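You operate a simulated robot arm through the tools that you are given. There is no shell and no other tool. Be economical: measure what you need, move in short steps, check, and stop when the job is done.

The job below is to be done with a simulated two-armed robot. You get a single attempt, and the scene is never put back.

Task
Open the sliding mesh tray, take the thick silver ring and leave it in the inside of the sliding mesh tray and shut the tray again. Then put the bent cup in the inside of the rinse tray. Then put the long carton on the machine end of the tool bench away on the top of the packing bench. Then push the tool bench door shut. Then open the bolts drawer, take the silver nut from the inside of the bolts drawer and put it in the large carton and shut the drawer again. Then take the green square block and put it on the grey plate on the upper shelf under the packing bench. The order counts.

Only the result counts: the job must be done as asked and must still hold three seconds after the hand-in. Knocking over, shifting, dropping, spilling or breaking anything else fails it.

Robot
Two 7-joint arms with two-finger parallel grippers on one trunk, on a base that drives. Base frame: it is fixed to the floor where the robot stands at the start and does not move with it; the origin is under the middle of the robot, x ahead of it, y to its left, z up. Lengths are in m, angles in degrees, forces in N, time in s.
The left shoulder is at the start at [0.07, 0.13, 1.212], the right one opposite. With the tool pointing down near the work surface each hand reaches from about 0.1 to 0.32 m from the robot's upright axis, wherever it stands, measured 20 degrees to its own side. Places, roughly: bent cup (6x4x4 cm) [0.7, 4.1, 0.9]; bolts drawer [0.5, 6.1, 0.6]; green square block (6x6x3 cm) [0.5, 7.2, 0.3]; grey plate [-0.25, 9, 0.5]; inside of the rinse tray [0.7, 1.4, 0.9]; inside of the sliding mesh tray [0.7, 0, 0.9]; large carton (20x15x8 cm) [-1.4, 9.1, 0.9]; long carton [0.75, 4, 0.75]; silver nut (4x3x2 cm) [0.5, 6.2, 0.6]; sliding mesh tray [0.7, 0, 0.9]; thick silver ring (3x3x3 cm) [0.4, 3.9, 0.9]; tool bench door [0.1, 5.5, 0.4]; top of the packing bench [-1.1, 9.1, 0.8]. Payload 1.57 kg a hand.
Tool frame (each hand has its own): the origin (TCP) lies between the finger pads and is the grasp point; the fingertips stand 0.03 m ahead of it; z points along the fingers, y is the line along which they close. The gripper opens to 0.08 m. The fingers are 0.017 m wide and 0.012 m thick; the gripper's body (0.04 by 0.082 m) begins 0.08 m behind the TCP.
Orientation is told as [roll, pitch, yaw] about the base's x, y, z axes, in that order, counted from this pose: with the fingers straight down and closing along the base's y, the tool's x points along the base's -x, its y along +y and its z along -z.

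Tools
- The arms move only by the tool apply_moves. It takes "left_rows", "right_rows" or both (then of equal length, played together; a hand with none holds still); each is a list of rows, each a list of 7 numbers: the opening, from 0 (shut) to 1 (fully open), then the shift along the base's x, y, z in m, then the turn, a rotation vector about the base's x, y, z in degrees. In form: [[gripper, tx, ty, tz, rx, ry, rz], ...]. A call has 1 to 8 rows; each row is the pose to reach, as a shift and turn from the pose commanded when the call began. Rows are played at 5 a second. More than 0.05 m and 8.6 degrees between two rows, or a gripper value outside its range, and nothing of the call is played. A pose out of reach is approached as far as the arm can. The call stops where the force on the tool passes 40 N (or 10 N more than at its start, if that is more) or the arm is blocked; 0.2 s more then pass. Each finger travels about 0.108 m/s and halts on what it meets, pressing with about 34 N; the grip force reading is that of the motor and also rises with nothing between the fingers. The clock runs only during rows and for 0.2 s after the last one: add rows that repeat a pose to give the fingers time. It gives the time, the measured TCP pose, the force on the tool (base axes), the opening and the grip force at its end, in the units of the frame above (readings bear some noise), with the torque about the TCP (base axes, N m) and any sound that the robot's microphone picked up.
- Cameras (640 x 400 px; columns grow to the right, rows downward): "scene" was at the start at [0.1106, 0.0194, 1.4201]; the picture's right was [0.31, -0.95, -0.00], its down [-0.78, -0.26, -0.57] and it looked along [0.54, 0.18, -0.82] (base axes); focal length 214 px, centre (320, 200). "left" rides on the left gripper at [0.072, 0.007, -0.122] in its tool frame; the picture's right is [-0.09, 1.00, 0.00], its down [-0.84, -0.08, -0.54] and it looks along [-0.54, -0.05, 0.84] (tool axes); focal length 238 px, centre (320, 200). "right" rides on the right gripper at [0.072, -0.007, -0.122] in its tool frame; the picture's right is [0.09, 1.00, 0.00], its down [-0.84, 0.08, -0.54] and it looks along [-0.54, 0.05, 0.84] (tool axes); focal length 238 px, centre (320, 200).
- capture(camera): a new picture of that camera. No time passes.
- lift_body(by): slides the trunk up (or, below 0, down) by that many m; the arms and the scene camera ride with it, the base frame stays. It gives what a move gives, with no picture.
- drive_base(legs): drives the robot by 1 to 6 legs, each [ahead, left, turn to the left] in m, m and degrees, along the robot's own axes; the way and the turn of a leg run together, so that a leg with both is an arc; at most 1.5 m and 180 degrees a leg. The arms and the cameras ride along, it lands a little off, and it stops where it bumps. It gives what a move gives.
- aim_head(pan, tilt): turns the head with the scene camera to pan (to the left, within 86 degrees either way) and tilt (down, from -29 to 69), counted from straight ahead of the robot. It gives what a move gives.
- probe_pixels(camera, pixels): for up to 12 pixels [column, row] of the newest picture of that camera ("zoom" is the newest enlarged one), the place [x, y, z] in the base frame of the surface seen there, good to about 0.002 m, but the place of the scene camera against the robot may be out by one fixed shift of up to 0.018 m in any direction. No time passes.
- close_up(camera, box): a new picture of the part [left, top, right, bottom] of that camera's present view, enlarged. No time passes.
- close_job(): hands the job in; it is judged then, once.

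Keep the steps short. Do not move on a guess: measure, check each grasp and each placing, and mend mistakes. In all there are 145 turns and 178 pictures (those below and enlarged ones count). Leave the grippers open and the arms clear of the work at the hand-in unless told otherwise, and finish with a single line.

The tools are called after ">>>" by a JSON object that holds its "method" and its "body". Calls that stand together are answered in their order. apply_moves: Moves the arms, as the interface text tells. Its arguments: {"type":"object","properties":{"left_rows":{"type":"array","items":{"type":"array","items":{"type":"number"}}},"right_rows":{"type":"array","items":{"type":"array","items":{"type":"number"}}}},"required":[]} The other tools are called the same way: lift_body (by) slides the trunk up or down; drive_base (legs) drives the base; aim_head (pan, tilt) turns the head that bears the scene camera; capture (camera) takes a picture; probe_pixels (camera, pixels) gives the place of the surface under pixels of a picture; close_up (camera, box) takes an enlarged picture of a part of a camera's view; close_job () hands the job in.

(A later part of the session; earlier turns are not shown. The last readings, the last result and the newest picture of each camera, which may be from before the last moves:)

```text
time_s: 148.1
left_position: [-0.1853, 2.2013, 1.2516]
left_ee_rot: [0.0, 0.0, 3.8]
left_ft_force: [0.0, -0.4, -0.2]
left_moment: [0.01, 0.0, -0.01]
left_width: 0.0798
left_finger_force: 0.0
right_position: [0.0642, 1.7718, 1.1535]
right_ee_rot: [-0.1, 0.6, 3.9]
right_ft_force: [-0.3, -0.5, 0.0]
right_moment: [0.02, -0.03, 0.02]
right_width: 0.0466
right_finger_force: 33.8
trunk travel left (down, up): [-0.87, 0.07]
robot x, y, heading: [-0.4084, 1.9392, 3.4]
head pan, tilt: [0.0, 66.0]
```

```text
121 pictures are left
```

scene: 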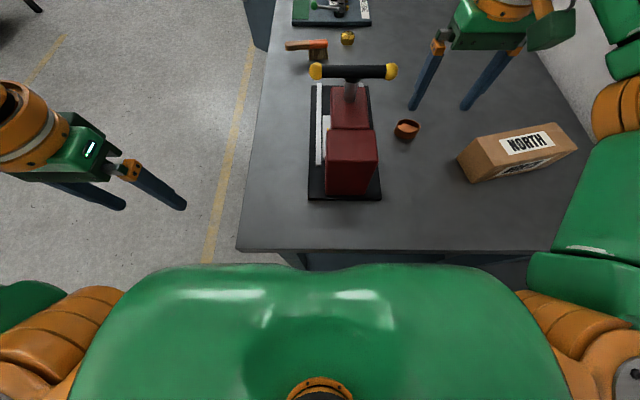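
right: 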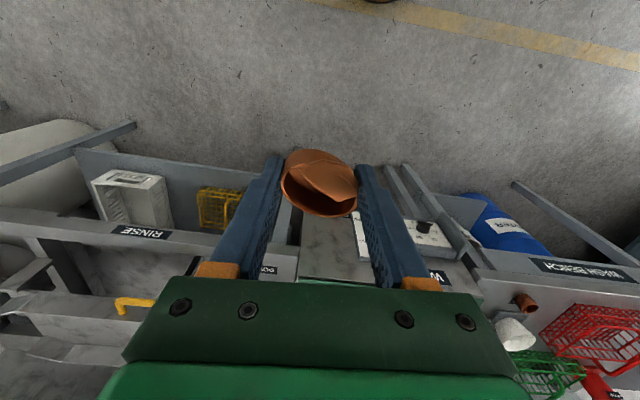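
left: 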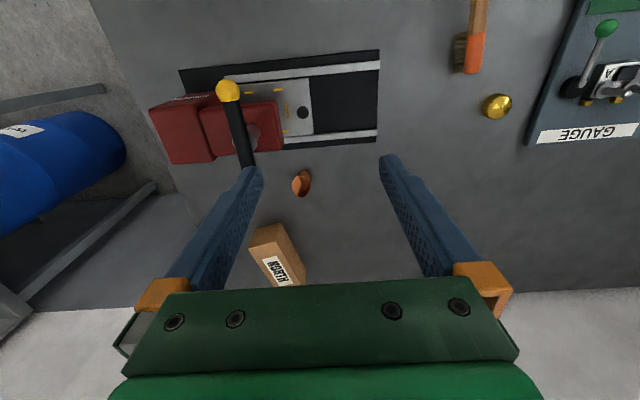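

The cup is still held, though the width has crept to 0.0466, so it may be turning slightly. I go on to the rinse tray.

>>> {"method": "drive_base", "body": {"legs": [[0, -0.48, -3.6], [0.45, 0, 0]]}}

>>> {"method": "capture", "body": {"camera": "right"}}

>>> {"method": "aim_head", "body": {"pan": 0, "tilt": 55}}

>>> {"method": "capture", "body": {"camera": "scene"}}

```text
time_s: 153.3
left_position: [0.294, 1.6931, 1.2511]
left_ee_rot: [0.1, -0.1, 0.0]
left_ft_force: [-0.1, -1.0, -0.4]
left_moment: [-0.02, 0.0, 0.01]
left_width: 0.0801
left_finger_force: 0.0
right_position: [0.5144, 1.249, 1.1546]
right_ee_rot: [0.0, 0.6, 0.0]
right_ft_force: [-1.0, 0.0, 0.3]
right_moment: [0.01, -0.01, 0.01]
right_width: 0.0461
right_finger_force: 34.0
trunk travel left (down, up): [-0.87, 0.07]
robot x, y, heading: [0.0521, 1.4545, 0.3]
head pan, tilt: [0.0, 66.0]
```

```text
120 pictures are left
```

right: 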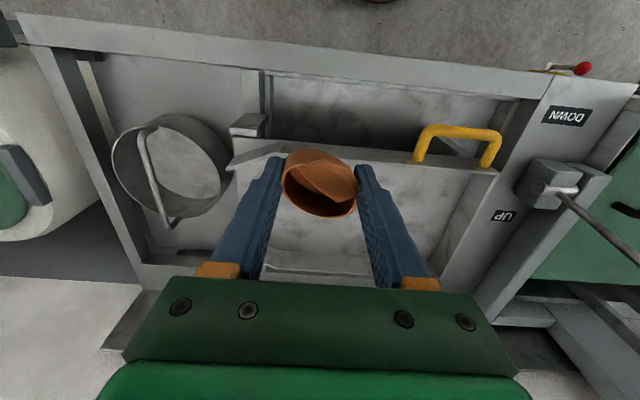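

```text
time_s: 154.0
left_position: [0.2948, 1.6944, 1.2499]
left_ee_rot: [0.1, 0.0, 0.0]
left_ft_force: [0.4, 0.8, 0.4]
left_moment: [-0.01, 0.01, 0.0]
left_width: 0.0801
left_finger_force: 0.0
right_position: [0.5153, 1.2491, 1.1535]
right_ee_rot: [-0.1, 0.6, -0.1]
right_ft_force: [-0.1, 0.2, 0.6]
right_moment: [-0.03, 0.03, 0.0]
right_width: 0.0461
right_finger_force: 34.3
trunk travel left (down, up): [-0.87, 0.07]
robot x, y, heading: [0.0541, 1.4553, 0.1]
head pan, tilt: [0.0, 55.0]
```

```text
119 pictures are left
```

scene: 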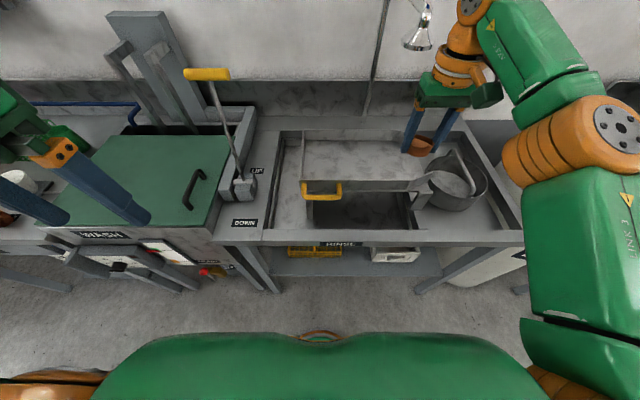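

Now I measure the rinse tray with the right wrist camera.

>>> {"method": "probe_pixels", "body": {"camera": "right", "pixels": [[400, 165], [400, 172], [400, 200], [370, 180], [440, 190], [480, 180], [265, 150], [330, 272], [430, 235], [458, 130], [360, 240], [345, 155]]}}

>>> {"method": "probe_pixels", "body": {"camera": "scene", "pixels": [[205, 74], [240, 185], [205, 275], [400, 35], [75, 260]]}}

```text
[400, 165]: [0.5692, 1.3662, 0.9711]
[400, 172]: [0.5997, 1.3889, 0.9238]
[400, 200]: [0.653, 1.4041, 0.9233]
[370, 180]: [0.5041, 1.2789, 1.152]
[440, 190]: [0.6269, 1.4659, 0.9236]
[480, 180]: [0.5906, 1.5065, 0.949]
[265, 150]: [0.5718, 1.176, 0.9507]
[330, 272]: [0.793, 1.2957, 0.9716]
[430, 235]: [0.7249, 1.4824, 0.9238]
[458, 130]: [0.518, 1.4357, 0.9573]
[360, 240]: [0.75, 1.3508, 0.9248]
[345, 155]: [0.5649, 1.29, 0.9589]
```

```text
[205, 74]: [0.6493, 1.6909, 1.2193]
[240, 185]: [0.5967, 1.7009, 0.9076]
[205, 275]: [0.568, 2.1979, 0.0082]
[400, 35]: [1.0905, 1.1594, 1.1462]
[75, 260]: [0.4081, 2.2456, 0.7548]
```

The tray floor is flat at z 0.9235 (x 0.575–0.79, y 1.15–1.50). I bring the cup over about [0.665, 1.30].

>>> {"method": "drive_base", "body": {"legs": [[0.15, 0.05, 0]]}}

>>> {"method": "lift_body", "body": {"by": -0.15}}

>>> {"method": "capture", "body": {"camera": "right"}}

```text
time_s: 155.2
left_position: [0.391, 1.7252, 1.2507]
left_ee_rot: [0.0, -0.1, 0.0]
left_ft_force: [-0.7, -0.6, 0.1]
left_moment: [-0.01, 0.03, -0.01]
left_width: 0.0799
left_finger_force: 0.0
right_position: [0.605, 1.2798, 1.1524]
right_ee_rot: [-0.1, 1.9, -0.5]
right_ft_force: [-3.4, -2.0, -0.1]
right_moment: [0.18, -0.49, -0.15]
right_width: 0.0459
right_finger_force: 34.0
trunk travel left (down, up): [-0.87, 0.07]
robot x, y, heading: [0.1505, 1.4857, -0.1]
head pan, tilt: [0.0, 55.0]
stopped in leg 1: the force on the tool passed its limit at 184 N (the readings are from after the stop); the commanded pose is now the measured one
```

```text
time_s: 157.0
left_position: [0.3932, 1.7275, 1.1001]
left_ee_rot: [0.1, 0.1, -0.2]
left_ft_force: [-0.3, -0.5, 0.9]
left_moment: [-0.01, 0.0, -0.02]
left_width: 0.0802
left_finger_force: 0.0
right_position: [0.6065, 1.2799, 1.0026]
right_ee_rot: [-0.1, 2.0, -0.6]
right_ft_force: [1.0, 0.1, 0.2]
right_moment: [0.0, 0.0, -0.01]
right_width: 0.0456
right_finger_force: 34.3
trunk travel left (down, up): [-0.72, 0.22]
robot x, y, heading: [0.1498, 1.4798, -0.4]
head pan, tilt: [0.0, 55.0]
```

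```text
118 pictures are left
```

right: 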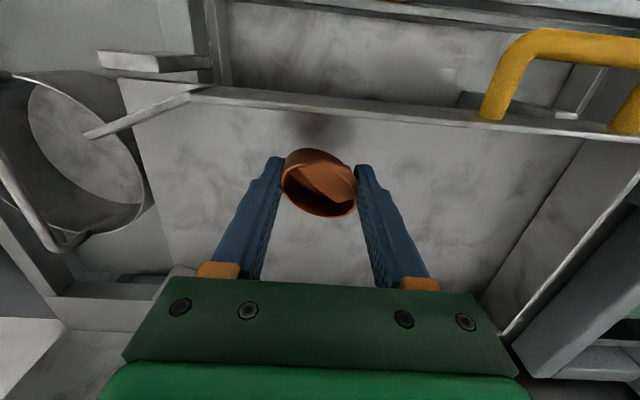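

The hand bumped something high up (184 N), maybe the hanging sprayer. I look at what it was before going on.

>>> {"method": "aim_head", "body": {"pan": -10, "tilt": 30}}

>>> {"method": "capture", "body": {"camera": "scene"}}

```text
time_s: 157.8
left_position: [0.3932, 1.7261, 1.1004]
left_ee_rot: [0.0, 0.2, -0.2]
left_ft_force: [0.2, -0.5, 0.2]
left_moment: [-0.01, 0.0, 0.0]
left_width: 0.0801
left_finger_force: 0.0
right_position: [0.6079, 1.2809, 1.0014]
right_ee_rot: [-0.1, 2.0, -0.5]
right_ft_force: [-0.3, 0.7, -1.4]
right_moment: [0.03, 0.02, -0.02]
right_width: 0.0457
right_finger_force: 33.8
trunk travel left (down, up): [-0.72, 0.22]
robot x, y, heading: [0.1493, 1.481, -0.2]
head pan, tilt: [-10.0, 30.0]
```

```text
117 pictures are left
```

scene: 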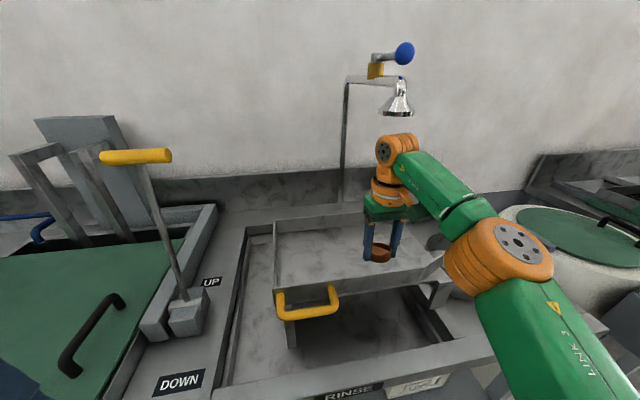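

The wrist had touched the fixed shower head, which hangs as before and looks unharmed. I measure it against the wrist before going further under.

>>> {"method": "probe_pixels", "body": {"camera": "scene", "pixels": [[397, 108], [385, 112], [408, 112], [397, 92], [385, 150], [400, 135], [360, 80], [345, 150]]}}

>>> {"method": "close_up", "body": {"camera": "scene", "box": [320, 30, 480, 280]}}

```text
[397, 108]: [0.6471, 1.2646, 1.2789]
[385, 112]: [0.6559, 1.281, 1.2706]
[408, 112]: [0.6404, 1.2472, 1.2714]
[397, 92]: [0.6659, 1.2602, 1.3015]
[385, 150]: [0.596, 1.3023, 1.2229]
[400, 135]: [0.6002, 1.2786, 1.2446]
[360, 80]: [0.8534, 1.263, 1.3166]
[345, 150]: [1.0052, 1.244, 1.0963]
```

```text
1.60 times, centred on (400, 155) of scene
```

zoom: 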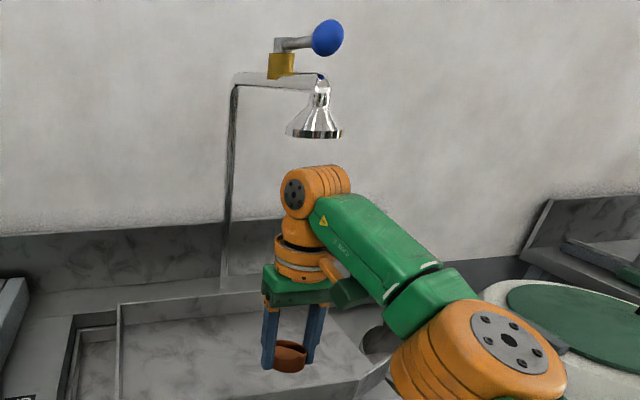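

The shower's lower rim is at z≈1.26 and the wrist top is now at ≈1.24. I lower 0.025 first, then drive 0.04 ahead.

>>> {"method": "lift_body", "body": {"by": -0.025}}

>>> {"method": "drive_base", "body": {"legs": [[0.04, 0.0, 0]]}}

>>> {"method": "capture", "body": {"camera": "right"}}

```text
time_s: 158.6
left_position: [0.3929, 1.7259, 1.0756]
left_ee_rot: [-0.1, 0.1, -0.1]
left_ft_force: [-0.1, 0.4, 0.1]
left_moment: [0.02, -0.01, 0.0]
left_width: 0.0798
left_finger_force: 0.1
right_position: [0.6065, 1.2803, 0.9758]
right_ee_rot: [-0.2, 2.0, -0.5]
right_ft_force: [-0.6, 0.5, -0.2]
right_moment: [-0.03, -0.03, -0.02]
right_width: 0.0458
right_finger_force: 33.6
trunk travel left (down, up): [-0.695, 0.245]
robot x, y, heading: [0.1535, 1.4851, -0.6]
head pan, tilt: [-10.0, 30.0]
```

```text
time_s: 159.4
left_position: [0.4282, 1.7264, 1.0769]
left_ee_rot: [0.1, -0.2, -0.2]
left_ft_force: [-0.7, -0.8, 0.1]
left_moment: [0.0, -0.03, 0.03]
left_width: 0.08
left_finger_force: 0.0
right_position: [0.6426, 1.2801, 0.9784]
right_ee_rot: [-0.1, 1.7, -0.4]
right_ft_force: [-0.2, 0.8, -0.9]
right_moment: [0.01, 0.0, 0.0]
right_width: 0.0454
right_finger_force: 33.7
trunk travel left (down, up): [-0.695, 0.245]
robot x, y, heading: [0.191, 1.482, -0.1]
head pan, tilt: [-10.0, 30.0]
```

```text
115 pictures are left
```

right: 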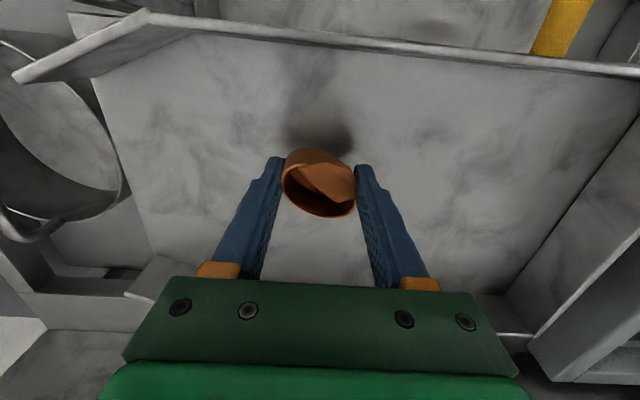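

The cup is over the tray floor. I shift 0.05 toward the middle and lower until it touches.

>>> {"method": "apply_moves", "body": {"right_rows": [[0.3, 0, 0.025, 0, 0, 0, 0], [0.3, 0, 0.05, 0, 0, 0, 0], [0.3, 0, 0.05, -0.01, 0, 0, 0], [0.3, 0, 0.05, -0.016, 0, 0, 0], [0.3, 0, 0.05, -0.02, 0, 0, 0], [0.3, 0, 0.05, -0.021, 0, 0, 0]]}}

>>> {"method": "capture", "body": {"camera": "right"}}

```text
time_s: 160.8
left_position: [0.4321, 1.7255, 1.0749]
left_ee_rot: [0.0, -0.1, -0.2]
left_ft_force: [0.0, -0.2, 0.2]
left_moment: [-0.02, -0.03, -0.02]
left_width: 0.08
left_finger_force: 0.0
right_position: [0.6453, 1.3305, 0.9594]
right_ee_rot: [-0.1, 1.7, -0.4]
right_ft_force: [7.5, -2.6, 20.7]
right_moment: [0.02, -0.59, -0.09]
right_width: 0.0456
right_finger_force: 33.9
trunk travel left (down, up): [-0.695, 0.245]
robot x, y, heading: [0.1886, 1.4853, -0.3]
head pan, tilt: [-10.0, 30.0]
```

```text
114 pictures are left
```

right: 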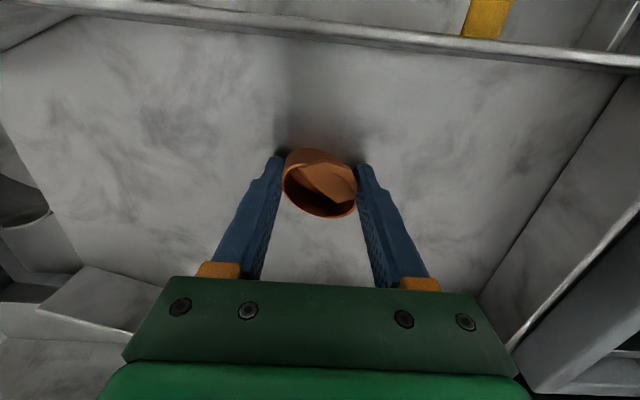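

Contact is firm (20 N). I ease up 2 mm, open, rise to just above the cup, move aside left from the shower, then rise and retreat.

>>> {"method": "apply_moves", "body": {"right_rows": [[0.3, 0, 0, 0.002, 0, 0, 0], [0.7, 0, 0, 0.002, 0, 0, 0], [0.95, 0, 0, 0.002, 0, 0, 0], [0.95, 0, 0, 0.002, 0, 0, 0], [0.95, 0, 0, 0.025, 0, 0, 0], [0.95, 0, 0, 0.042, 0, 0, 0]]}}

>>> {"method": "capture", "body": {"camera": "right"}}

```text
time_s: 162.2
left_position: [0.4322, 1.7265, 1.0761]
left_ee_rot: [-0.1, 0.0, -0.1]
left_ft_force: [0.3, -0.6, 0.2]
left_moment: [-0.03, 0.03, 0.02]
left_width: 0.0802
left_finger_force: 0.0
right_position: [0.6454, 1.331, 0.9987]
right_ee_rot: [-0.2, 2.0, -0.4]
right_ft_force: [0.0, 1.4, -0.2]
right_moment: [-0.02, -0.01, 0.0]
right_width: 0.0763
right_finger_force: 0.2
trunk travel left (down, up): [-0.695, 0.245]
robot x, y, heading: [0.1904, 1.4873, 0.1]
head pan, tilt: [-10.0, 30.0]
```

```text
113 pictures are left
```

right: 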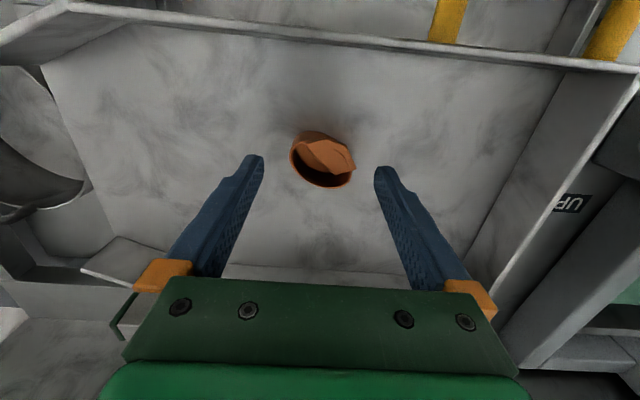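

The cup stands in the tray. Now I move aside, up and back.

>>> {"method": "apply_moves", "body": {"right_rows": [[0.95, 0, 0.03, 0, 0, 0, 0], [0.95, 0, 0.06, 0.002, 0, 0, 0], [0.95, 0, 0.06, 0.03, 0, 0, 0], [0.95, -0.02, 0.06, 0.045, 0, 0, 0], [0.95, -0.06, 0.06, 0.045, 0, 0, 0], [0.95, -0.1, 0.06, 0.045, 0, 0, 0], [0.95, -0.14, 0.06, 0.045, 0, 0, 0]]}}

>>> {"method": "capture", "body": {"camera": "right"}}

>>> {"method": "capture", "body": {"camera": "scene"}}

```text
time_s: 163.8
left_position: [0.4317, 1.7264, 1.0763]
left_ee_rot: [0.0, 0.1, 0.0]
left_ft_force: [-0.4, -0.1, 0.1]
left_moment: [0.0, -0.01, 0.0]
left_width: 0.08
left_finger_force: 0.0
right_position: [0.5068, 1.3911, 1.0431]
right_ee_rot: [-0.1, 2.0, -0.5]
right_ft_force: [0.7, 0.4, -0.1]
right_moment: [-0.01, -0.01, 0.02]
right_width: 0.0762
right_finger_force: 0.0
right hand out of reach, approached as far as the arm can: row 1, 2, 3, 4
trunk travel left (down, up): [-0.695, 0.245]
robot x, y, heading: [0.1885, 1.4815, -0.1]
head pan, tilt: [-10.0, 30.0]
```

```text
112 pictures are left
```

right: 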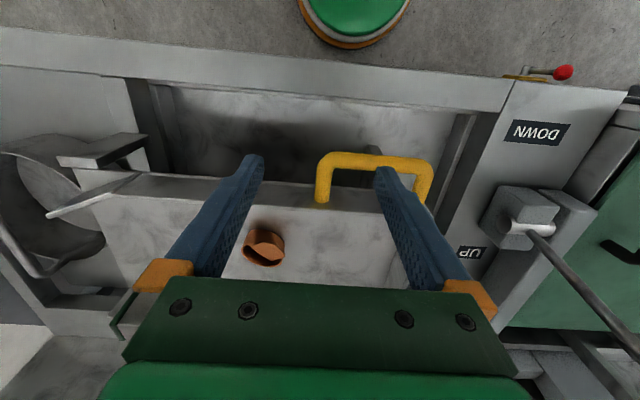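

```text
111 pictures are left
```

scene: 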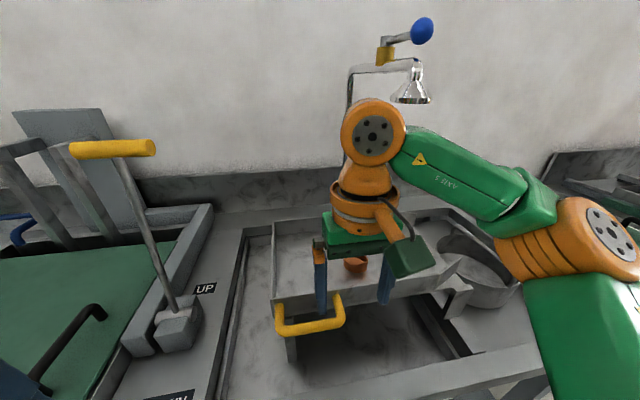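

The cup is in place. I raise the trunk and drive back to the gap at the tool bench for the long carton.

>>> {"method": "drive_base", "body": {"legs": [[-0.65, 0, 0], [0, 1.5, 0], [0, 0.45, 0], [0, 0, 89]]}}

>>> {"method": "lift_body", "body": {"by": 0.15}}

```text
time_s: 180.5
left_position: [-0.7099, 3.6618, 1.0751]
left_ee_rot: [0.0, 0.1, 89.2]
left_ft_force: [-0.1, 0.1, 0.6]
left_moment: [-0.01, 0.03, -0.03]
left_width: 0.08
left_finger_force: 0.0
right_position: [-0.3737, 3.7327, 1.043]
right_ee_rot: [-0.1, 2.0, 88.7]
right_ft_force: [-0.2, -0.8, -0.2]
right_moment: [-0.04, 0.02, -0.01]
right_width: 0.0757
right_finger_force: 0.0
trunk travel left (down, up): [-0.695, 0.245]
robot x, y, heading: [-0.4717, 3.4145, 89.2]
head pan, tilt: [-10.0, 30.0]
```

```text
time_s: 182.2
left_position: [-0.7097, 3.662, 1.2258]
left_ee_rot: [0.0, 0.1, 89.1]
left_ft_force: [1.0, 0.3, 0.3]
left_moment: [-0.01, -0.03, 0.03]
left_width: 0.0798
left_finger_force: 0.1
right_position: [-0.3729, 3.7336, 1.1924]
right_ee_rot: [-0.2, 2.1, 88.7]
right_ft_force: [0.0, -0.2, -1.0]
right_moment: [0.0, 0.01, 0.0]
right_width: 0.0764
right_finger_force: 0.0
trunk travel left (down, up): [-0.845, 0.095]
robot x, y, heading: [-0.4746, 3.4153, 88.9]
head pan, tilt: [-10.0, 30.0]
```

I strafe right into the gap to x≈0.52, then measure the carton and where the right elbow is against the wall.

>>> {"method": "drive_base", "body": {"legs": [[0, -0.98, 1]]}}

>>> {"method": "aim_head", "body": {"pan": -20, "tilt": 45}}

>>> {"method": "capture", "body": {"camera": "scene"}}

>>> {"method": "capture", "body": {"camera": "right"}}

```text
time_s: 187.2
left_position: [0.2438, 3.6469, 1.2257]
left_ee_rot: [-0.1, 0.0, 89.4]
left_ft_force: [-0.3, -0.6, 0.2]
left_moment: [0.02, 0.04, -0.01]
left_width: 0.0798
left_finger_force: 0.1
right_position: [0.5816, 3.7176, 1.1923]
right_ee_rot: [-0.2, 2.1, 88.9]
right_ft_force: [-0.5, -0.6, 0.4]
right_moment: [0.03, -0.03, 0.02]
right_width: 0.0758
right_finger_force: 0.0
trunk travel left (down, up): [-0.845, 0.095]
robot x, y, heading: [0.4866, 3.4022, 89.2]
head pan, tilt: [-10.0, 30.0]
```

```text
time_s: 188.0
left_position: [0.2449, 3.6457, 1.2257]
left_ee_rot: [0.1, 0.0, 89.3]
left_ft_force: [-0.3, -0.1, -0.1]
left_moment: [0.0, 0.01, -0.01]
left_width: 0.0799
left_finger_force: 0.1
right_position: [0.5813, 3.7173, 1.1917]
right_ee_rot: [-0.1, 1.9, 89.0]
right_ft_force: [0.2, 0.1, -0.2]
right_moment: [0.0, -0.02, -0.01]
right_width: 0.0761
right_finger_force: 0.2
trunk travel left (down, up): [-0.845, 0.095]
robot x, y, heading: [0.4875, 3.4047, 89.0]
head pan, tilt: [-20.0, 45.0]
```

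```text
110 pictures are left
```

scene: 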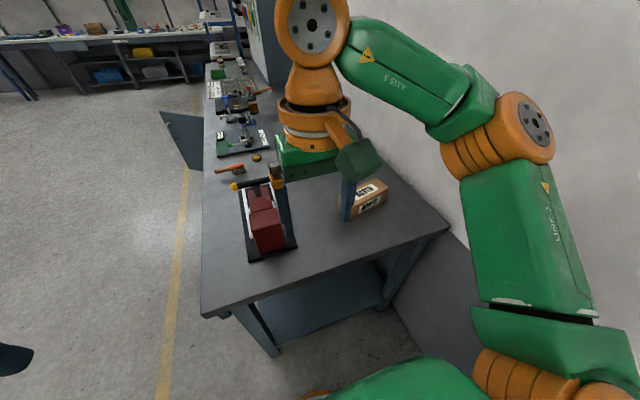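

```text
109 pictures are left
```

right: 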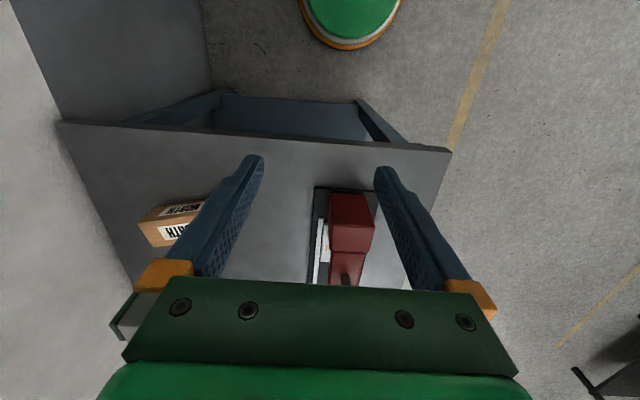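

>>> {"method": "probe_pixels", "body": {"camera": "scene", "pixels": [[535, 125], [550, 150], [560, 230], [600, 330], [600, 100], [440, 228], [352, 190], [372, 195]]}}

>>> {"method": "close_up", "body": {"camera": "right", "box": [110, 180, 250, 270]}}

```text
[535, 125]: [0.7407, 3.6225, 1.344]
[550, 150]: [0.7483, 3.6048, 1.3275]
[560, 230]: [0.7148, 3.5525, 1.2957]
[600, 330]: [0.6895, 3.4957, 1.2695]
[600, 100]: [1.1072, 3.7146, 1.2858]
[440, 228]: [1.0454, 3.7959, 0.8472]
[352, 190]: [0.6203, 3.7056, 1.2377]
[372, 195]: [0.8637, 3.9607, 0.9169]
```

```text
4.44 times, centred on (180, 225) of right
```

zoom: 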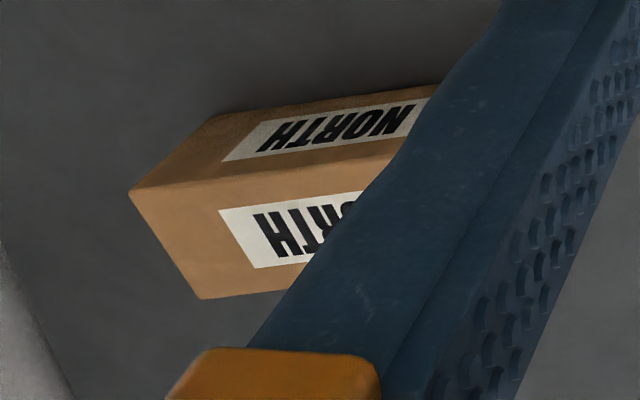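

The elbow sticks out 0.26 m to the right, so there is room to the wall (1.1). The carton lies about 13° off the x axis, so I turn the right hand −76° to close across its short side.

>>> {"method": "apply_moves", "body": {"right_rows": [[1, 0, 0, 0, 0, 0, -8.5], [1, 0, 0, 0, 0, 0, -17], [1, 0, 0, 0, 0, 0, -25.5], [1, 0, 0, 0, 0, 0, -34], [1, 0, 0, 0, 0, 0, -42.5], [1, 0, 0, 0, 0, 0, -51], [1, 0, 0, 0, 0, 0, -59.5], [1, 0, 0, 0, 0, 0, -68]]}}

>>> {"method": "apply_moves", "body": {"right_rows": [[1, 0.02, 0, 0, 0, 0, -8], [1, 0.05, 0, 0, 0, 0, -8], [1, 0.08, 0, 0, 0, 0, -8]]}}

>>> {"method": "drive_base", "body": {"legs": [[0.15, -0.17, 1]]}}

>>> {"method": "capture", "body": {"camera": "right"}}

```text
time_s: 189.8
left_position: [0.2445, 3.6466, 1.2248]
left_ee_rot: [0.0, 0.0, 89.3]
left_ft_force: [0.6, 0.2, 0.4]
left_moment: [-0.02, -0.03, 0.02]
left_width: 0.0799
left_finger_force: 0.1
right_position: [0.5814, 3.7164, 1.1915]
right_ee_rot: [-0.1, 2.0, 20.7]
right_ft_force: [-0.7, 0.3, 0.7]
right_moment: [-0.03, -0.01, 0.02]
right_width: 0.0797
right_finger_force: 0.1
trunk travel left (down, up): [-0.845, 0.095]
robot x, y, heading: [0.4844, 3.4032, 88.9]
head pan, tilt: [-20.0, 45.0]
```

```text
time_s: 190.6
left_position: [0.2457, 3.6458, 1.2245]
left_ee_rot: [0.0, 0.0, 89.3]
left_ft_force: [0.4, -0.3, -0.2]
left_moment: [-0.02, 0.01, 0.0]
left_width: 0.0799
left_finger_force: 0.0
right_position: [0.6608, 3.7169, 1.1924]
right_ee_rot: [-0.1, 2.1, 13.0]
right_ft_force: [0.5, 0.5, 0.1]
right_moment: [-0.02, 0.02, 0.03]
right_width: 0.08
right_finger_force: 0.1
trunk travel left (down, up): [-0.845, 0.095]
robot x, y, heading: [0.484, 3.3999, 89.3]
head pan, tilt: [-20.0, 45.0]
```

```text
time_s: 192.3
left_position: [0.4063, 3.792, 1.2256]
left_ee_rot: [-0.1, -0.1, 90.2]
left_ft_force: [0.4, 0.3, -0.3]
left_moment: [0.03, -0.01, -0.02]
left_width: 0.08
left_finger_force: 0.1
right_position: [0.8197, 3.8711, 1.1933]
right_ee_rot: [0.0, 1.9, 13.9]
right_ft_force: [-0.8, -1.1, 0.4]
right_moment: [0.0, 0.01, 0.04]
right_width: 0.0801
right_finger_force: 0.1
trunk travel left (down, up): [-0.845, 0.095]
robot x, y, heading: [0.6523, 3.5527, 90.0]
head pan, tilt: [-20.0, 45.0]
```

```text
107 pictures are left
```

right: 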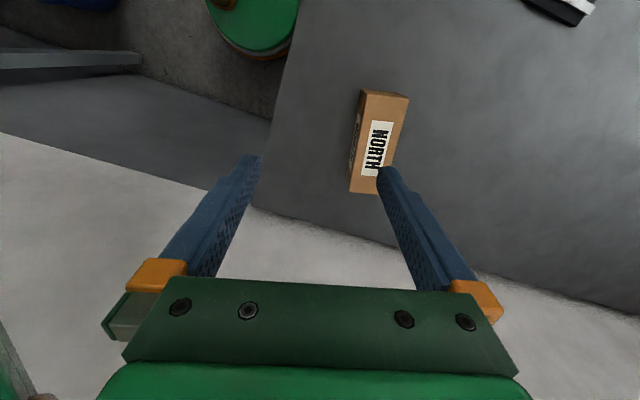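

I enlarge and measure the carton's top corners.

>>> {"method": "close_up", "body": {"camera": "right", "box": [320, 75, 440, 205]}}

>>> {"method": "probe_pixels", "body": {"camera": "right", "pixels": [[366, 98], [405, 98], [352, 191], [362, 93], [404, 105], [380, 192], [384, 140], [362, 150], [400, 120]]}}

```text
3.08 times, centred on (380, 140) of right
```

zoom: 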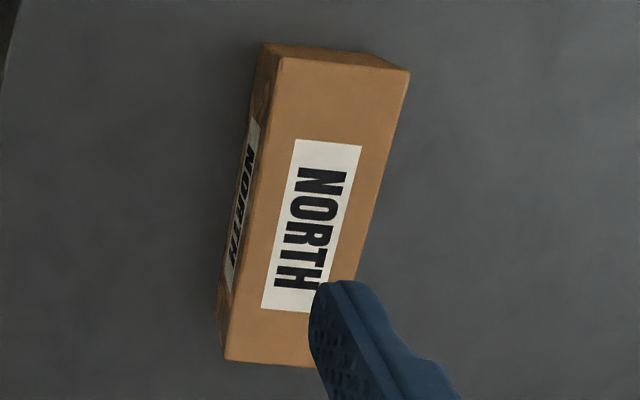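

```text
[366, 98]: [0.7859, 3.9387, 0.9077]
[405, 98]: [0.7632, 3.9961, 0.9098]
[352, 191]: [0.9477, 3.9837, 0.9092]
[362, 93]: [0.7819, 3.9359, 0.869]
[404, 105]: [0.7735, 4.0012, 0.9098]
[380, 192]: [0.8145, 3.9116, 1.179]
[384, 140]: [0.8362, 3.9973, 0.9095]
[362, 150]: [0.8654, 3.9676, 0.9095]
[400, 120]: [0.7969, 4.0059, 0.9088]
```

>>> {"method": "probe_pixels", "body": {"camera": "zoom", "pixels": [[288, 61], [404, 75], [230, 355], [262, 200], [380, 170], [355, 265], [310, 362]]}}

```text
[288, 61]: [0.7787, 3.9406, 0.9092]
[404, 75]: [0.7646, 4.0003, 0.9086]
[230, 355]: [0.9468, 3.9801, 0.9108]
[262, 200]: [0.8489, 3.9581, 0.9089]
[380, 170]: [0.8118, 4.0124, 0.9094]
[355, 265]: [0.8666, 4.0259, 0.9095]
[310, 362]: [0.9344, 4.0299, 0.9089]
```

The carton is 0.175 × 0.065 × 0.07 m, centred at [0.856, 3.990], turned 13.6°. I draw the left hand back, lower 0.2 and extend the right hand over it.

>>> {"method": "apply_moves", "body": {"left_rows": [[1, 0, -0.04, 0, 0, 0, 0], [1, 0, -0.08, 0, 0, 0, 0], [1, 0, -0.1, 0, 0, 0, 0]], "right_rows": [[1, 0.01, 0.03, 0, 0, 0, 0], [1, 0.02, 0.06, 0, 0, 0, 0], [1, 0.03, 0.08, 0, 0, 0, 0]]}}

>>> {"method": "lift_body", "body": {"by": -0.2}}

>>> {"method": "apply_moves", "body": {"right_rows": [[1, 0.003, 0.02, 0, 0, 0, 0], [1, 0.006, 0.039, 0, 0, 0, 0], [1, 0.006, 0.039, 0, 0, 0, 0]]}}

>>> {"method": "capture", "body": {"camera": "right"}}

```text
time_s: 193.1
left_position: [0.4416, 3.7033, 1.2053]
left_ee_rot: [0.0, 0.2, 90.3]
left_ft_force: [0.5, 0.1, 0.0]
left_moment: [0.0, -0.01, 0.02]
left_width: 0.0801
left_finger_force: 0.1
left hand out of reach, approached as far as the arm can: row 1, 2, 3
right_position: [0.8507, 3.9544, 1.1931]
right_ee_rot: [-0.1, 2.0, 13.9]
right_ft_force: [0.6, 1.2, 0.3]
right_moment: [0.01, 0.02, 0.0]
right_width: 0.0797
right_finger_force: 0.1
trunk travel left (down, up): [-0.845, 0.095]
robot x, y, heading: [0.6537, 3.5544, 90.0]
head pan, tilt: [-20.0, 45.0]
```

```text
time_s: 195.3
left_position: [0.4412, 3.7039, 1.0052]
left_ee_rot: [0.0, 0.1, 90.2]
left_ft_force: [-0.7, 0.8, -0.2]
left_moment: [0.0, 0.01, 0.02]
left_width: 0.0799
left_finger_force: 0.0
right_position: [0.8506, 3.9537, 0.9932]
right_ee_rot: [0.0, 2.1, 13.9]
right_ft_force: [0.3, 0.4, -0.2]
right_moment: [-0.03, -0.03, -0.02]
right_width: 0.0802
right_finger_force: 0.0
trunk travel left (down, up): [-0.645, 0.295]
robot x, y, heading: [0.6522, 3.5526, 90.1]
head pan, tilt: [-20.0, 45.0]
```

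```text
time_s: 196.1
left_position: [0.4417, 3.7023, 1.0053]
left_ee_rot: [0.0, 0.0, 90.3]
left_ft_force: [-0.1, -0.7, 1.2]
left_moment: [0.03, 0.02, -0.03]
left_width: 0.08
left_finger_force: 0.1
right_position: [0.8566, 3.993, 0.9918]
right_ee_rot: [0.0, 1.9, 14.0]
right_ft_force: [0.0, 0.3, 0.3]
right_moment: [0.0, 0.0, 0.0]
right_width: 0.0802
right_finger_force: 0.0
trunk travel left (down, up): [-0.645, 0.295]
robot x, y, heading: [0.6515, 3.5566, 89.9]
head pan, tilt: [-20.0, 45.0]
```

```text
105 pictures are left
```

right: 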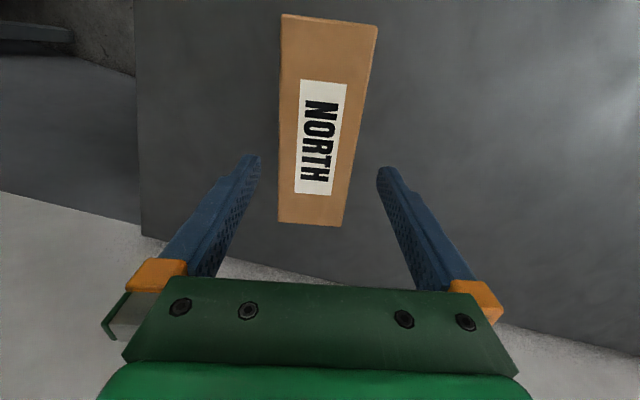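

The carton lies centred between the fingers. I lower 0.107 and close.

>>> {"method": "lift_body", "body": {"by": -0.107}}

>>> {"method": "apply_moves", "body": {"right_rows": [[0.8, 0, 0, 0, 0, 0, 0], [0.7, 0, 0, 0, 0, 0, 0], [0.5, 0, 0, 0, 0, 0, 0], [0.5, 0, 0, 0, 0, 0, 0]]}}

>>> {"method": "capture", "body": {"camera": "right"}}

```text
time_s: 197.4
left_position: [0.4419, 3.704, 0.898]
left_ee_rot: [0.1, 0.0, 90.3]
left_ft_force: [-0.1, -0.2, -0.5]
left_moment: [-0.03, 0.02, -0.02]
left_width: 0.0799
left_finger_force: 0.1
right_position: [0.8563, 3.9913, 0.8857]
right_ee_rot: [0.0, 2.1, 13.8]
right_ft_force: [-0.2, -0.6, -0.6]
right_moment: [-0.01, 0.01, 0.03]
right_width: 0.0801
right_finger_force: 0.0
trunk travel left (down, up): [-0.538, 0.402]
robot x, y, heading: [0.6506, 3.5525, 89.9]
head pan, tilt: [-20.0, 45.0]
```

```text
time_s: 198.4
left_position: [0.4422, 3.7029, 0.8972]
left_ee_rot: [0.0, 0.0, 90.2]
left_ft_force: [-0.6, 0.3, 0.5]
left_moment: [-0.01, -0.03, 0.0]
left_width: 0.0801
left_finger_force: 0.0
right_position: [0.8574, 3.9928, 0.8853]
right_ee_rot: [0.1, 2.0, 13.8]
right_ft_force: [0.8, 1.4, 1.9]
right_moment: [0.03, 0.02, -0.17]
right_width: 0.0699
right_finger_force: 33.7
trunk travel left (down, up): [-0.538, 0.402]
robot x, y, heading: [0.6553, 3.5512, 90.3]
head pan, tilt: [-20.0, 45.0]
```

```text
104 pictures are left
```

right: 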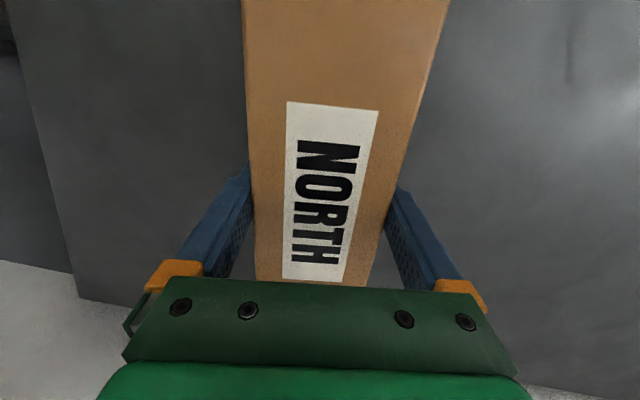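

Gripped at 0.070 m. I lift a little and check that it hangs level.

>>> {"method": "lift_body", "body": {"by": 0.06}}

>>> {"method": "capture", "body": {"camera": "right"}}

```text
time_s: 199.4
left_position: [0.4426, 3.7037, 0.9572]
left_ee_rot: [0.0, 0.1, 90.2]
left_ft_force: [-0.8, 0.8, 0.2]
left_moment: [0.01, 0.0, -0.02]
left_width: 0.0802
left_finger_force: 0.0
right_position: [0.8577, 3.9947, 0.9445]
right_ee_rot: [-0.1, 2.0, 13.9]
right_ft_force: [-0.9, -0.5, -2.6]
right_moment: [-0.04, -0.01, -0.02]
right_width: 0.0699
right_finger_force: 33.6
trunk travel left (down, up): [-0.598, 0.342]
robot x, y, heading: [0.6509, 3.5529, 90.0]
head pan, tilt: [-20.0, 45.0]
```

```text
103 pictures are left
```

right: 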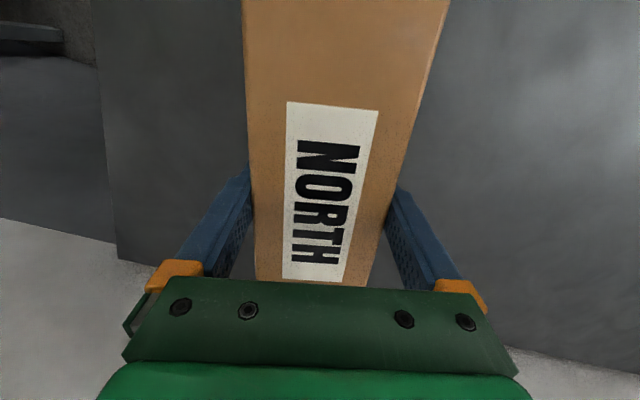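

It is held level and is light. I lift to travel height, back out, strafe out, and go along the aisle toward the packing bench, looking ahead.

>>> {"method": "lift_body", "body": {"by": 0.26}}

>>> {"method": "drive_base", "body": {"legs": [[-0.16, 0, 0], [0, 1.45, 0]]}}

>>> {"method": "aim_head", "body": {"pan": 0, "tilt": 20}}

>>> {"method": "capture", "body": {"camera": "scene"}}

```text
time_s: 202.1
left_position: [0.4418, 3.7037, 1.2186]
left_ee_rot: [0.0, 0.1, 90.2]
left_ft_force: [0.2, 0.1, -0.1]
left_moment: [0.02, 0.02, -0.02]
left_width: 0.0799
left_finger_force: 0.1
right_position: [0.8569, 3.9933, 1.2044]
right_ee_rot: [-0.2, 2.0, 13.9]
right_ft_force: [-0.5, 0.5, -2.9]
right_moment: [-0.01, -0.01, 0.0]
right_width: 0.07
right_finger_force: 33.6
trunk travel left (down, up): [-0.858, 0.082]
robot x, y, heading: [0.6501, 3.5517, 90.0]
head pan, tilt: [-20.0, 45.0]
```

```text
time_s: 210.3
left_position: [-0.9951, 3.5415, 1.2182]
left_ee_rot: [0.0, 0.1, 90.2]
left_ft_force: [-0.3, 0.5, 0.3]
left_moment: [-0.02, -0.01, -0.02]
left_width: 0.0799
left_finger_force: 0.1
right_position: [-0.5785, 3.8308, 1.2055]
right_ee_rot: [0.0, 2.0, 14.0]
right_ft_force: [0.7, 0.2, -3.7]
right_moment: [-0.04, -0.03, 0.01]
right_width: 0.0698
right_finger_force: 34.0
trunk travel left (down, up): [-0.858, 0.082]
robot x, y, heading: [-0.7861, 3.3905, 90.3]
head pan, tilt: [-20.0, 45.0]
```

```text
time_s: 211.2
left_position: [-0.9949, 3.541, 1.2175]
left_ee_rot: [-0.1, 0.1, 90.4]
left_ft_force: [0.4, -1.1, 0.4]
left_moment: [0.0, -0.03, 0.01]
left_width: 0.0802
left_finger_force: 0.0
right_position: [-0.5806, 3.8313, 1.2044]
right_ee_rot: [-0.2, 1.9, 14.0]
right_ft_force: [-0.4, 1.0, -2.9]
right_moment: [0.01, -0.04, 0.02]
right_width: 0.0698
right_finger_force: 34.0
trunk travel left (down, up): [-0.858, 0.082]
robot x, y, heading: [-0.783, 3.3939, 90.4]
head pan, tilt: [0.0, 20.0]
```

```text
102 pictures are left
```

scene: 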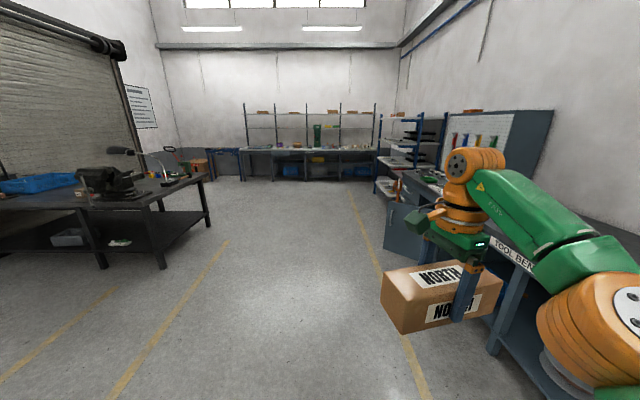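

The aisle is clear. I drive ahead about 4.3 m and look at the packing bench.

>>> {"method": "drive_base", "body": {"legs": [[1.5, 0, 0], [1.5, 0, 0], [1.3, 0, 0]]}}

>>> {"method": "aim_head", "body": {"pan": 0, "tilt": 35}}

>>> {"method": "capture", "body": {"camera": "scene"}}

```text
time_s: 231.9
left_position: [-0.9555, 7.8662, 1.2164]
left_ee_rot: [-0.1, 0.0, 89.7]
left_ft_force: [0.6, 0.4, 0.1]
left_moment: [-0.01, 0.01, 0.01]
left_width: 0.08
left_finger_force: 0.1
right_position: [-0.539, 8.1527, 1.2053]
right_ee_rot: [0.0, 2.1, 13.4]
right_ft_force: [0.4, -0.4, -2.5]
right_moment: [0.02, -0.01, -0.03]
right_width: 0.0697
right_finger_force: 33.9
trunk travel left (down, up): [-0.858, 0.082]
robot x, y, heading: [-0.7468, 7.7169, 89.7]
head pan, tilt: [0.0, 20.0]
```

```text
time_s: 232.6
left_position: [-0.956, 7.8674, 1.2177]
left_ee_rot: [-0.1, 0.1, 89.8]
left_ft_force: [0.3, 0.3, 0.0]
left_moment: [0.0, 0.05, 0.0]
left_width: 0.0802
left_finger_force: 0.1
right_position: [-0.5375, 8.1544, 1.2043]
right_ee_rot: [-0.1, 2.1, 13.4]
right_ft_force: [1.0, 0.2, -2.7]
right_moment: [-0.03, 0.0, -0.01]
right_width: 0.0699
right_finger_force: 34.0
trunk travel left (down, up): [-0.858, 0.082]
robot x, y, heading: [-0.7475, 7.7201, 89.5]
head pan, tilt: [0.0, 35.0]
```

```text
101 pictures are left
```

scene: 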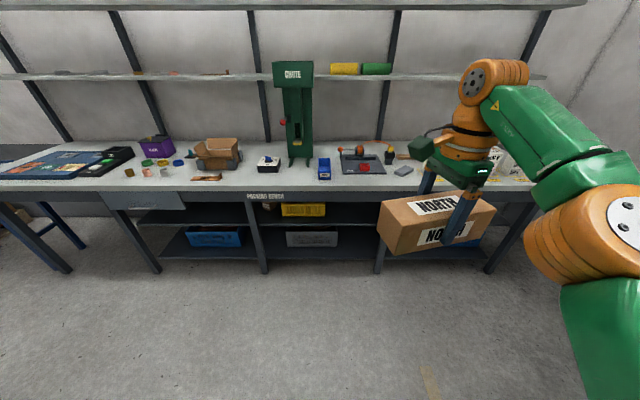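

I enlarge the bench top to find a free spot and note the large carton.

>>> {"method": "close_up", "body": {"camera": "scene", "box": [90, 110, 310, 210]}}

>>> {"method": "close_up", "body": {"camera": "scene", "box": [240, 110, 460, 210]}}

>>> {"method": "probe_pixels", "body": {"camera": "scene", "pixels": [[218, 150], [200, 178], [268, 162], [324, 175], [297, 160], [295, 180], [362, 160], [403, 170], [245, 185], [350, 185], [245, 160], [320, 150]]}}

```text
2.91 times, centred on (200, 160) of scene
```

zoom: 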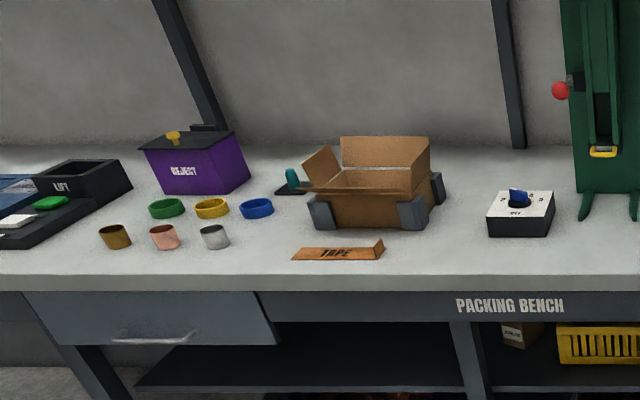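

```text
2.91 times, centred on (350, 160) of scene
```

zoom: 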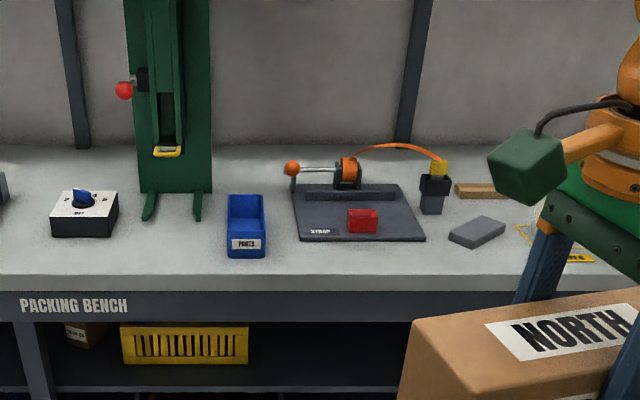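

```text
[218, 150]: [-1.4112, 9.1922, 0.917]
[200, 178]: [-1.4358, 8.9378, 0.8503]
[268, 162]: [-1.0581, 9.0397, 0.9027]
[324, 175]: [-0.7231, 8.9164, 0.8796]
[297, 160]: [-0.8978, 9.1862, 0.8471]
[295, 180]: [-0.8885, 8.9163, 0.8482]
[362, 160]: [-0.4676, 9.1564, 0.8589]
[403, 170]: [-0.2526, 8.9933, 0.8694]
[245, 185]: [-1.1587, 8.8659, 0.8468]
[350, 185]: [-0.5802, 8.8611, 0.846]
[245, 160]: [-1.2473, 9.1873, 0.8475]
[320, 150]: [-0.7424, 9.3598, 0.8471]
```

There is free room in front of the green press, between the dial box and the blue parts bin. I measure their fronts and the table edge.

>>> {"method": "probe_pixels", "body": {"camera": "scene", "pixels": [[268, 172], [280, 168], [258, 170], [318, 178], [330, 179], [292, 166], [309, 166], [299, 161], [299, 120], [290, 190], [293, 70], [290, 194]]}}

>>> {"method": "drive_base", "body": {"legs": [[0.55, 0.36, 0.5]]}}

>>> {"method": "capture", "body": {"camera": "right"}}

>>> {"method": "capture", "body": {"camera": "scene"}}

```text
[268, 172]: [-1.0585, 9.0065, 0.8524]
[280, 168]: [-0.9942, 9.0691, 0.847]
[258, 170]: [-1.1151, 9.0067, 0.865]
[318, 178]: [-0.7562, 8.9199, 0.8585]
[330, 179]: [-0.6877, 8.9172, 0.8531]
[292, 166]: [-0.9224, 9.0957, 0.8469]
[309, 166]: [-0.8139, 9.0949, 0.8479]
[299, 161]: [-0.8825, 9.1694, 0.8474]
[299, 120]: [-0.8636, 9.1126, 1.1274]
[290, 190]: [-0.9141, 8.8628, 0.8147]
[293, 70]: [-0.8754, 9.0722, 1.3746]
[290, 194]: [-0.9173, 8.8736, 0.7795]
```

```text
time_s: 236.2
left_position: [-1.3207, 8.4016, 1.2165]
left_ee_rot: [0.0, 0.1, 90.3]
left_ft_force: [0.2, 0.6, -0.2]
left_moment: [0.03, 0.0, -0.02]
left_width: 0.0801
left_finger_force: 0.1
right_position: [-0.9062, 8.6922, 1.2051]
right_ee_rot: [-0.1, 2.0, 14.0]
right_ft_force: [0.1, 1.1, -3.3]
right_moment: [0.03, -0.02, 0.0]
right_width: 0.0698
right_finger_force: 34.0
trunk travel left (down, up): [-0.858, 0.082]
robot x, y, heading: [-1.1166, 8.2526, 90.3]
head pan, tilt: [0.0, 35.0]
```

```text
98 pictures are left
```

right: 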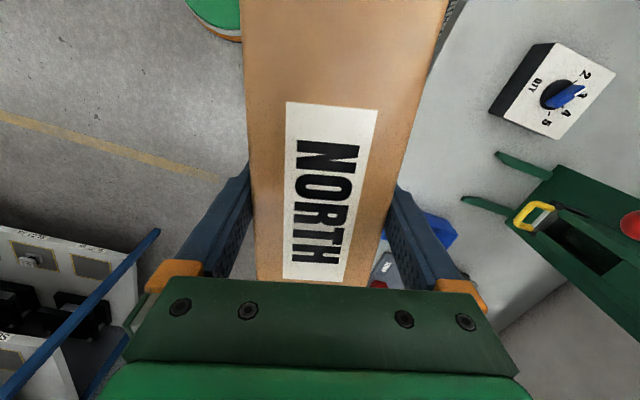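

```text
97 pictures are left
```

scene: 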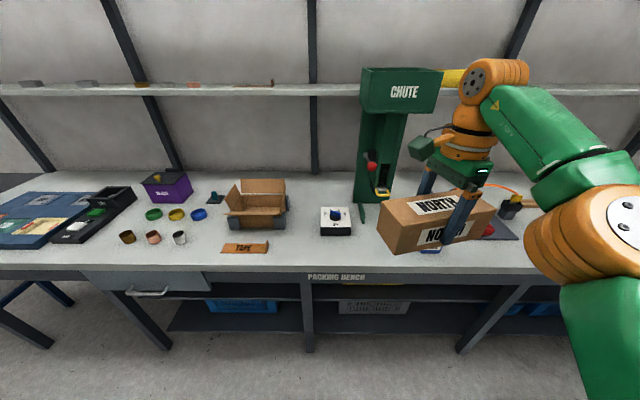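

The spot in front of the chute is free. I turn the carton parallel to the edge (−13°) and drive ahead 0.22.

>>> {"method": "apply_moves", "body": {"right_rows": [[0.5, 0, 0, 0, 0, 0, -7], [0.5, 0, 0, 0, 0, 0, -13], [0.5, 0, 0, 0, 0, 0, -13]]}}

>>> {"method": "drive_base", "body": {"legs": [[0.225, 0.01, 0]]}}

>>> {"method": "lift_body", "body": {"by": -0.25}}

>>> {"method": "capture", "body": {"camera": "right"}}

>>> {"method": "capture", "body": {"camera": "scene"}}

```text
time_s: 237.1
left_position: [-1.3227, 8.404, 1.2178]
left_ee_rot: [0.0, 0.1, 90.5]
left_ft_force: [-0.1, 0.0, 0.1]
left_moment: [0.0, -0.01, 0.01]
left_width: 0.08
left_finger_force: 0.0
right_position: [-0.9097, 8.6934, 1.2038]
right_ee_rot: [-0.1, 2.0, 1.1]
right_ft_force: [-0.3, -0.6, -4.0]
right_moment: [-0.01, -0.03, 0.02]
right_width: 0.0699
right_finger_force: 34.0
trunk travel left (down, up): [-0.858, 0.082]
robot x, y, heading: [-1.113, 8.2548, 90.3]
head pan, tilt: [0.0, 35.0]
```

```text
time_s: 238.8
left_position: [-1.3329, 8.6249, 1.2184]
left_ee_rot: [-0.1, -0.1, 90.5]
left_ft_force: [-0.2, -0.5, 0.5]
left_moment: [0.01, 0.0, 0.0]
left_width: 0.0798
left_finger_force: 0.1
right_position: [-0.9189, 8.9158, 1.2058]
right_ee_rot: [0.1, 2.0, 1.2]
right_ft_force: [0.0, -1.4, -2.8]
right_moment: [0.04, 0.0, 0.01]
right_width: 0.0698
right_finger_force: 34.0
trunk travel left (down, up): [-0.858, 0.082]
robot x, y, heading: [-1.1232, 8.481, 90.6]
head pan, tilt: [0.0, 35.0]
```

```text
time_s: 241.3
left_position: [-1.3328, 8.6293, 0.9679]
left_ee_rot: [-0.1, 0.0, 90.5]
left_ft_force: [-0.5, -0.3, -0.5]
left_moment: [0.02, 0.01, -0.05]
left_width: 0.08
left_finger_force: 0.0
right_position: [-0.9195, 8.9198, 0.9537]
right_ee_rot: [-0.1, 2.0, 1.1]
right_ft_force: [-0.4, -0.1, -4.1]
right_moment: [-0.01, 0.01, 0.05]
right_width: 0.0696
right_finger_force: 33.8
trunk travel left (down, up): [-0.608, 0.332]
robot x, y, heading: [-1.1256, 8.475, 90.4]
head pan, tilt: [0.0, 35.0]
```

```text
96 pictures are left
```

right: 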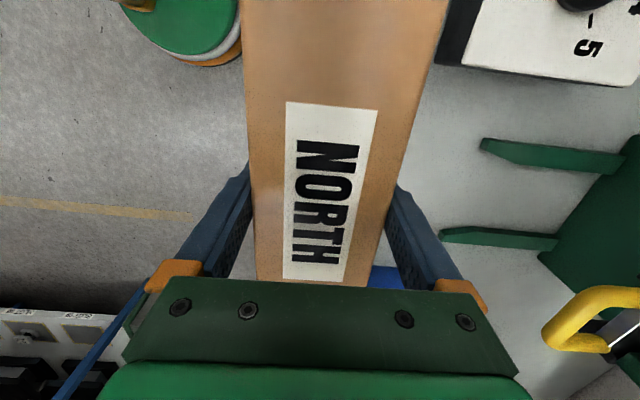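

```text
95 pictures are left
```

scene: 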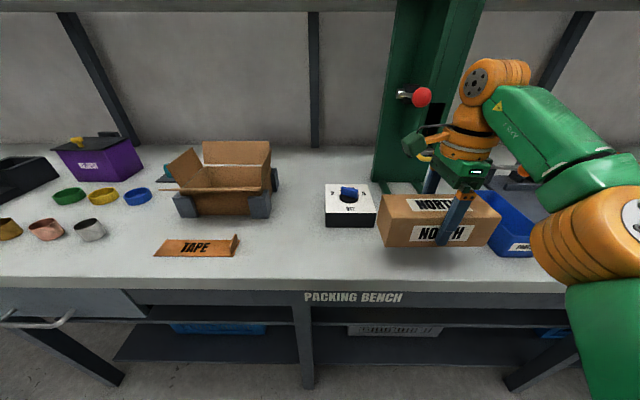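

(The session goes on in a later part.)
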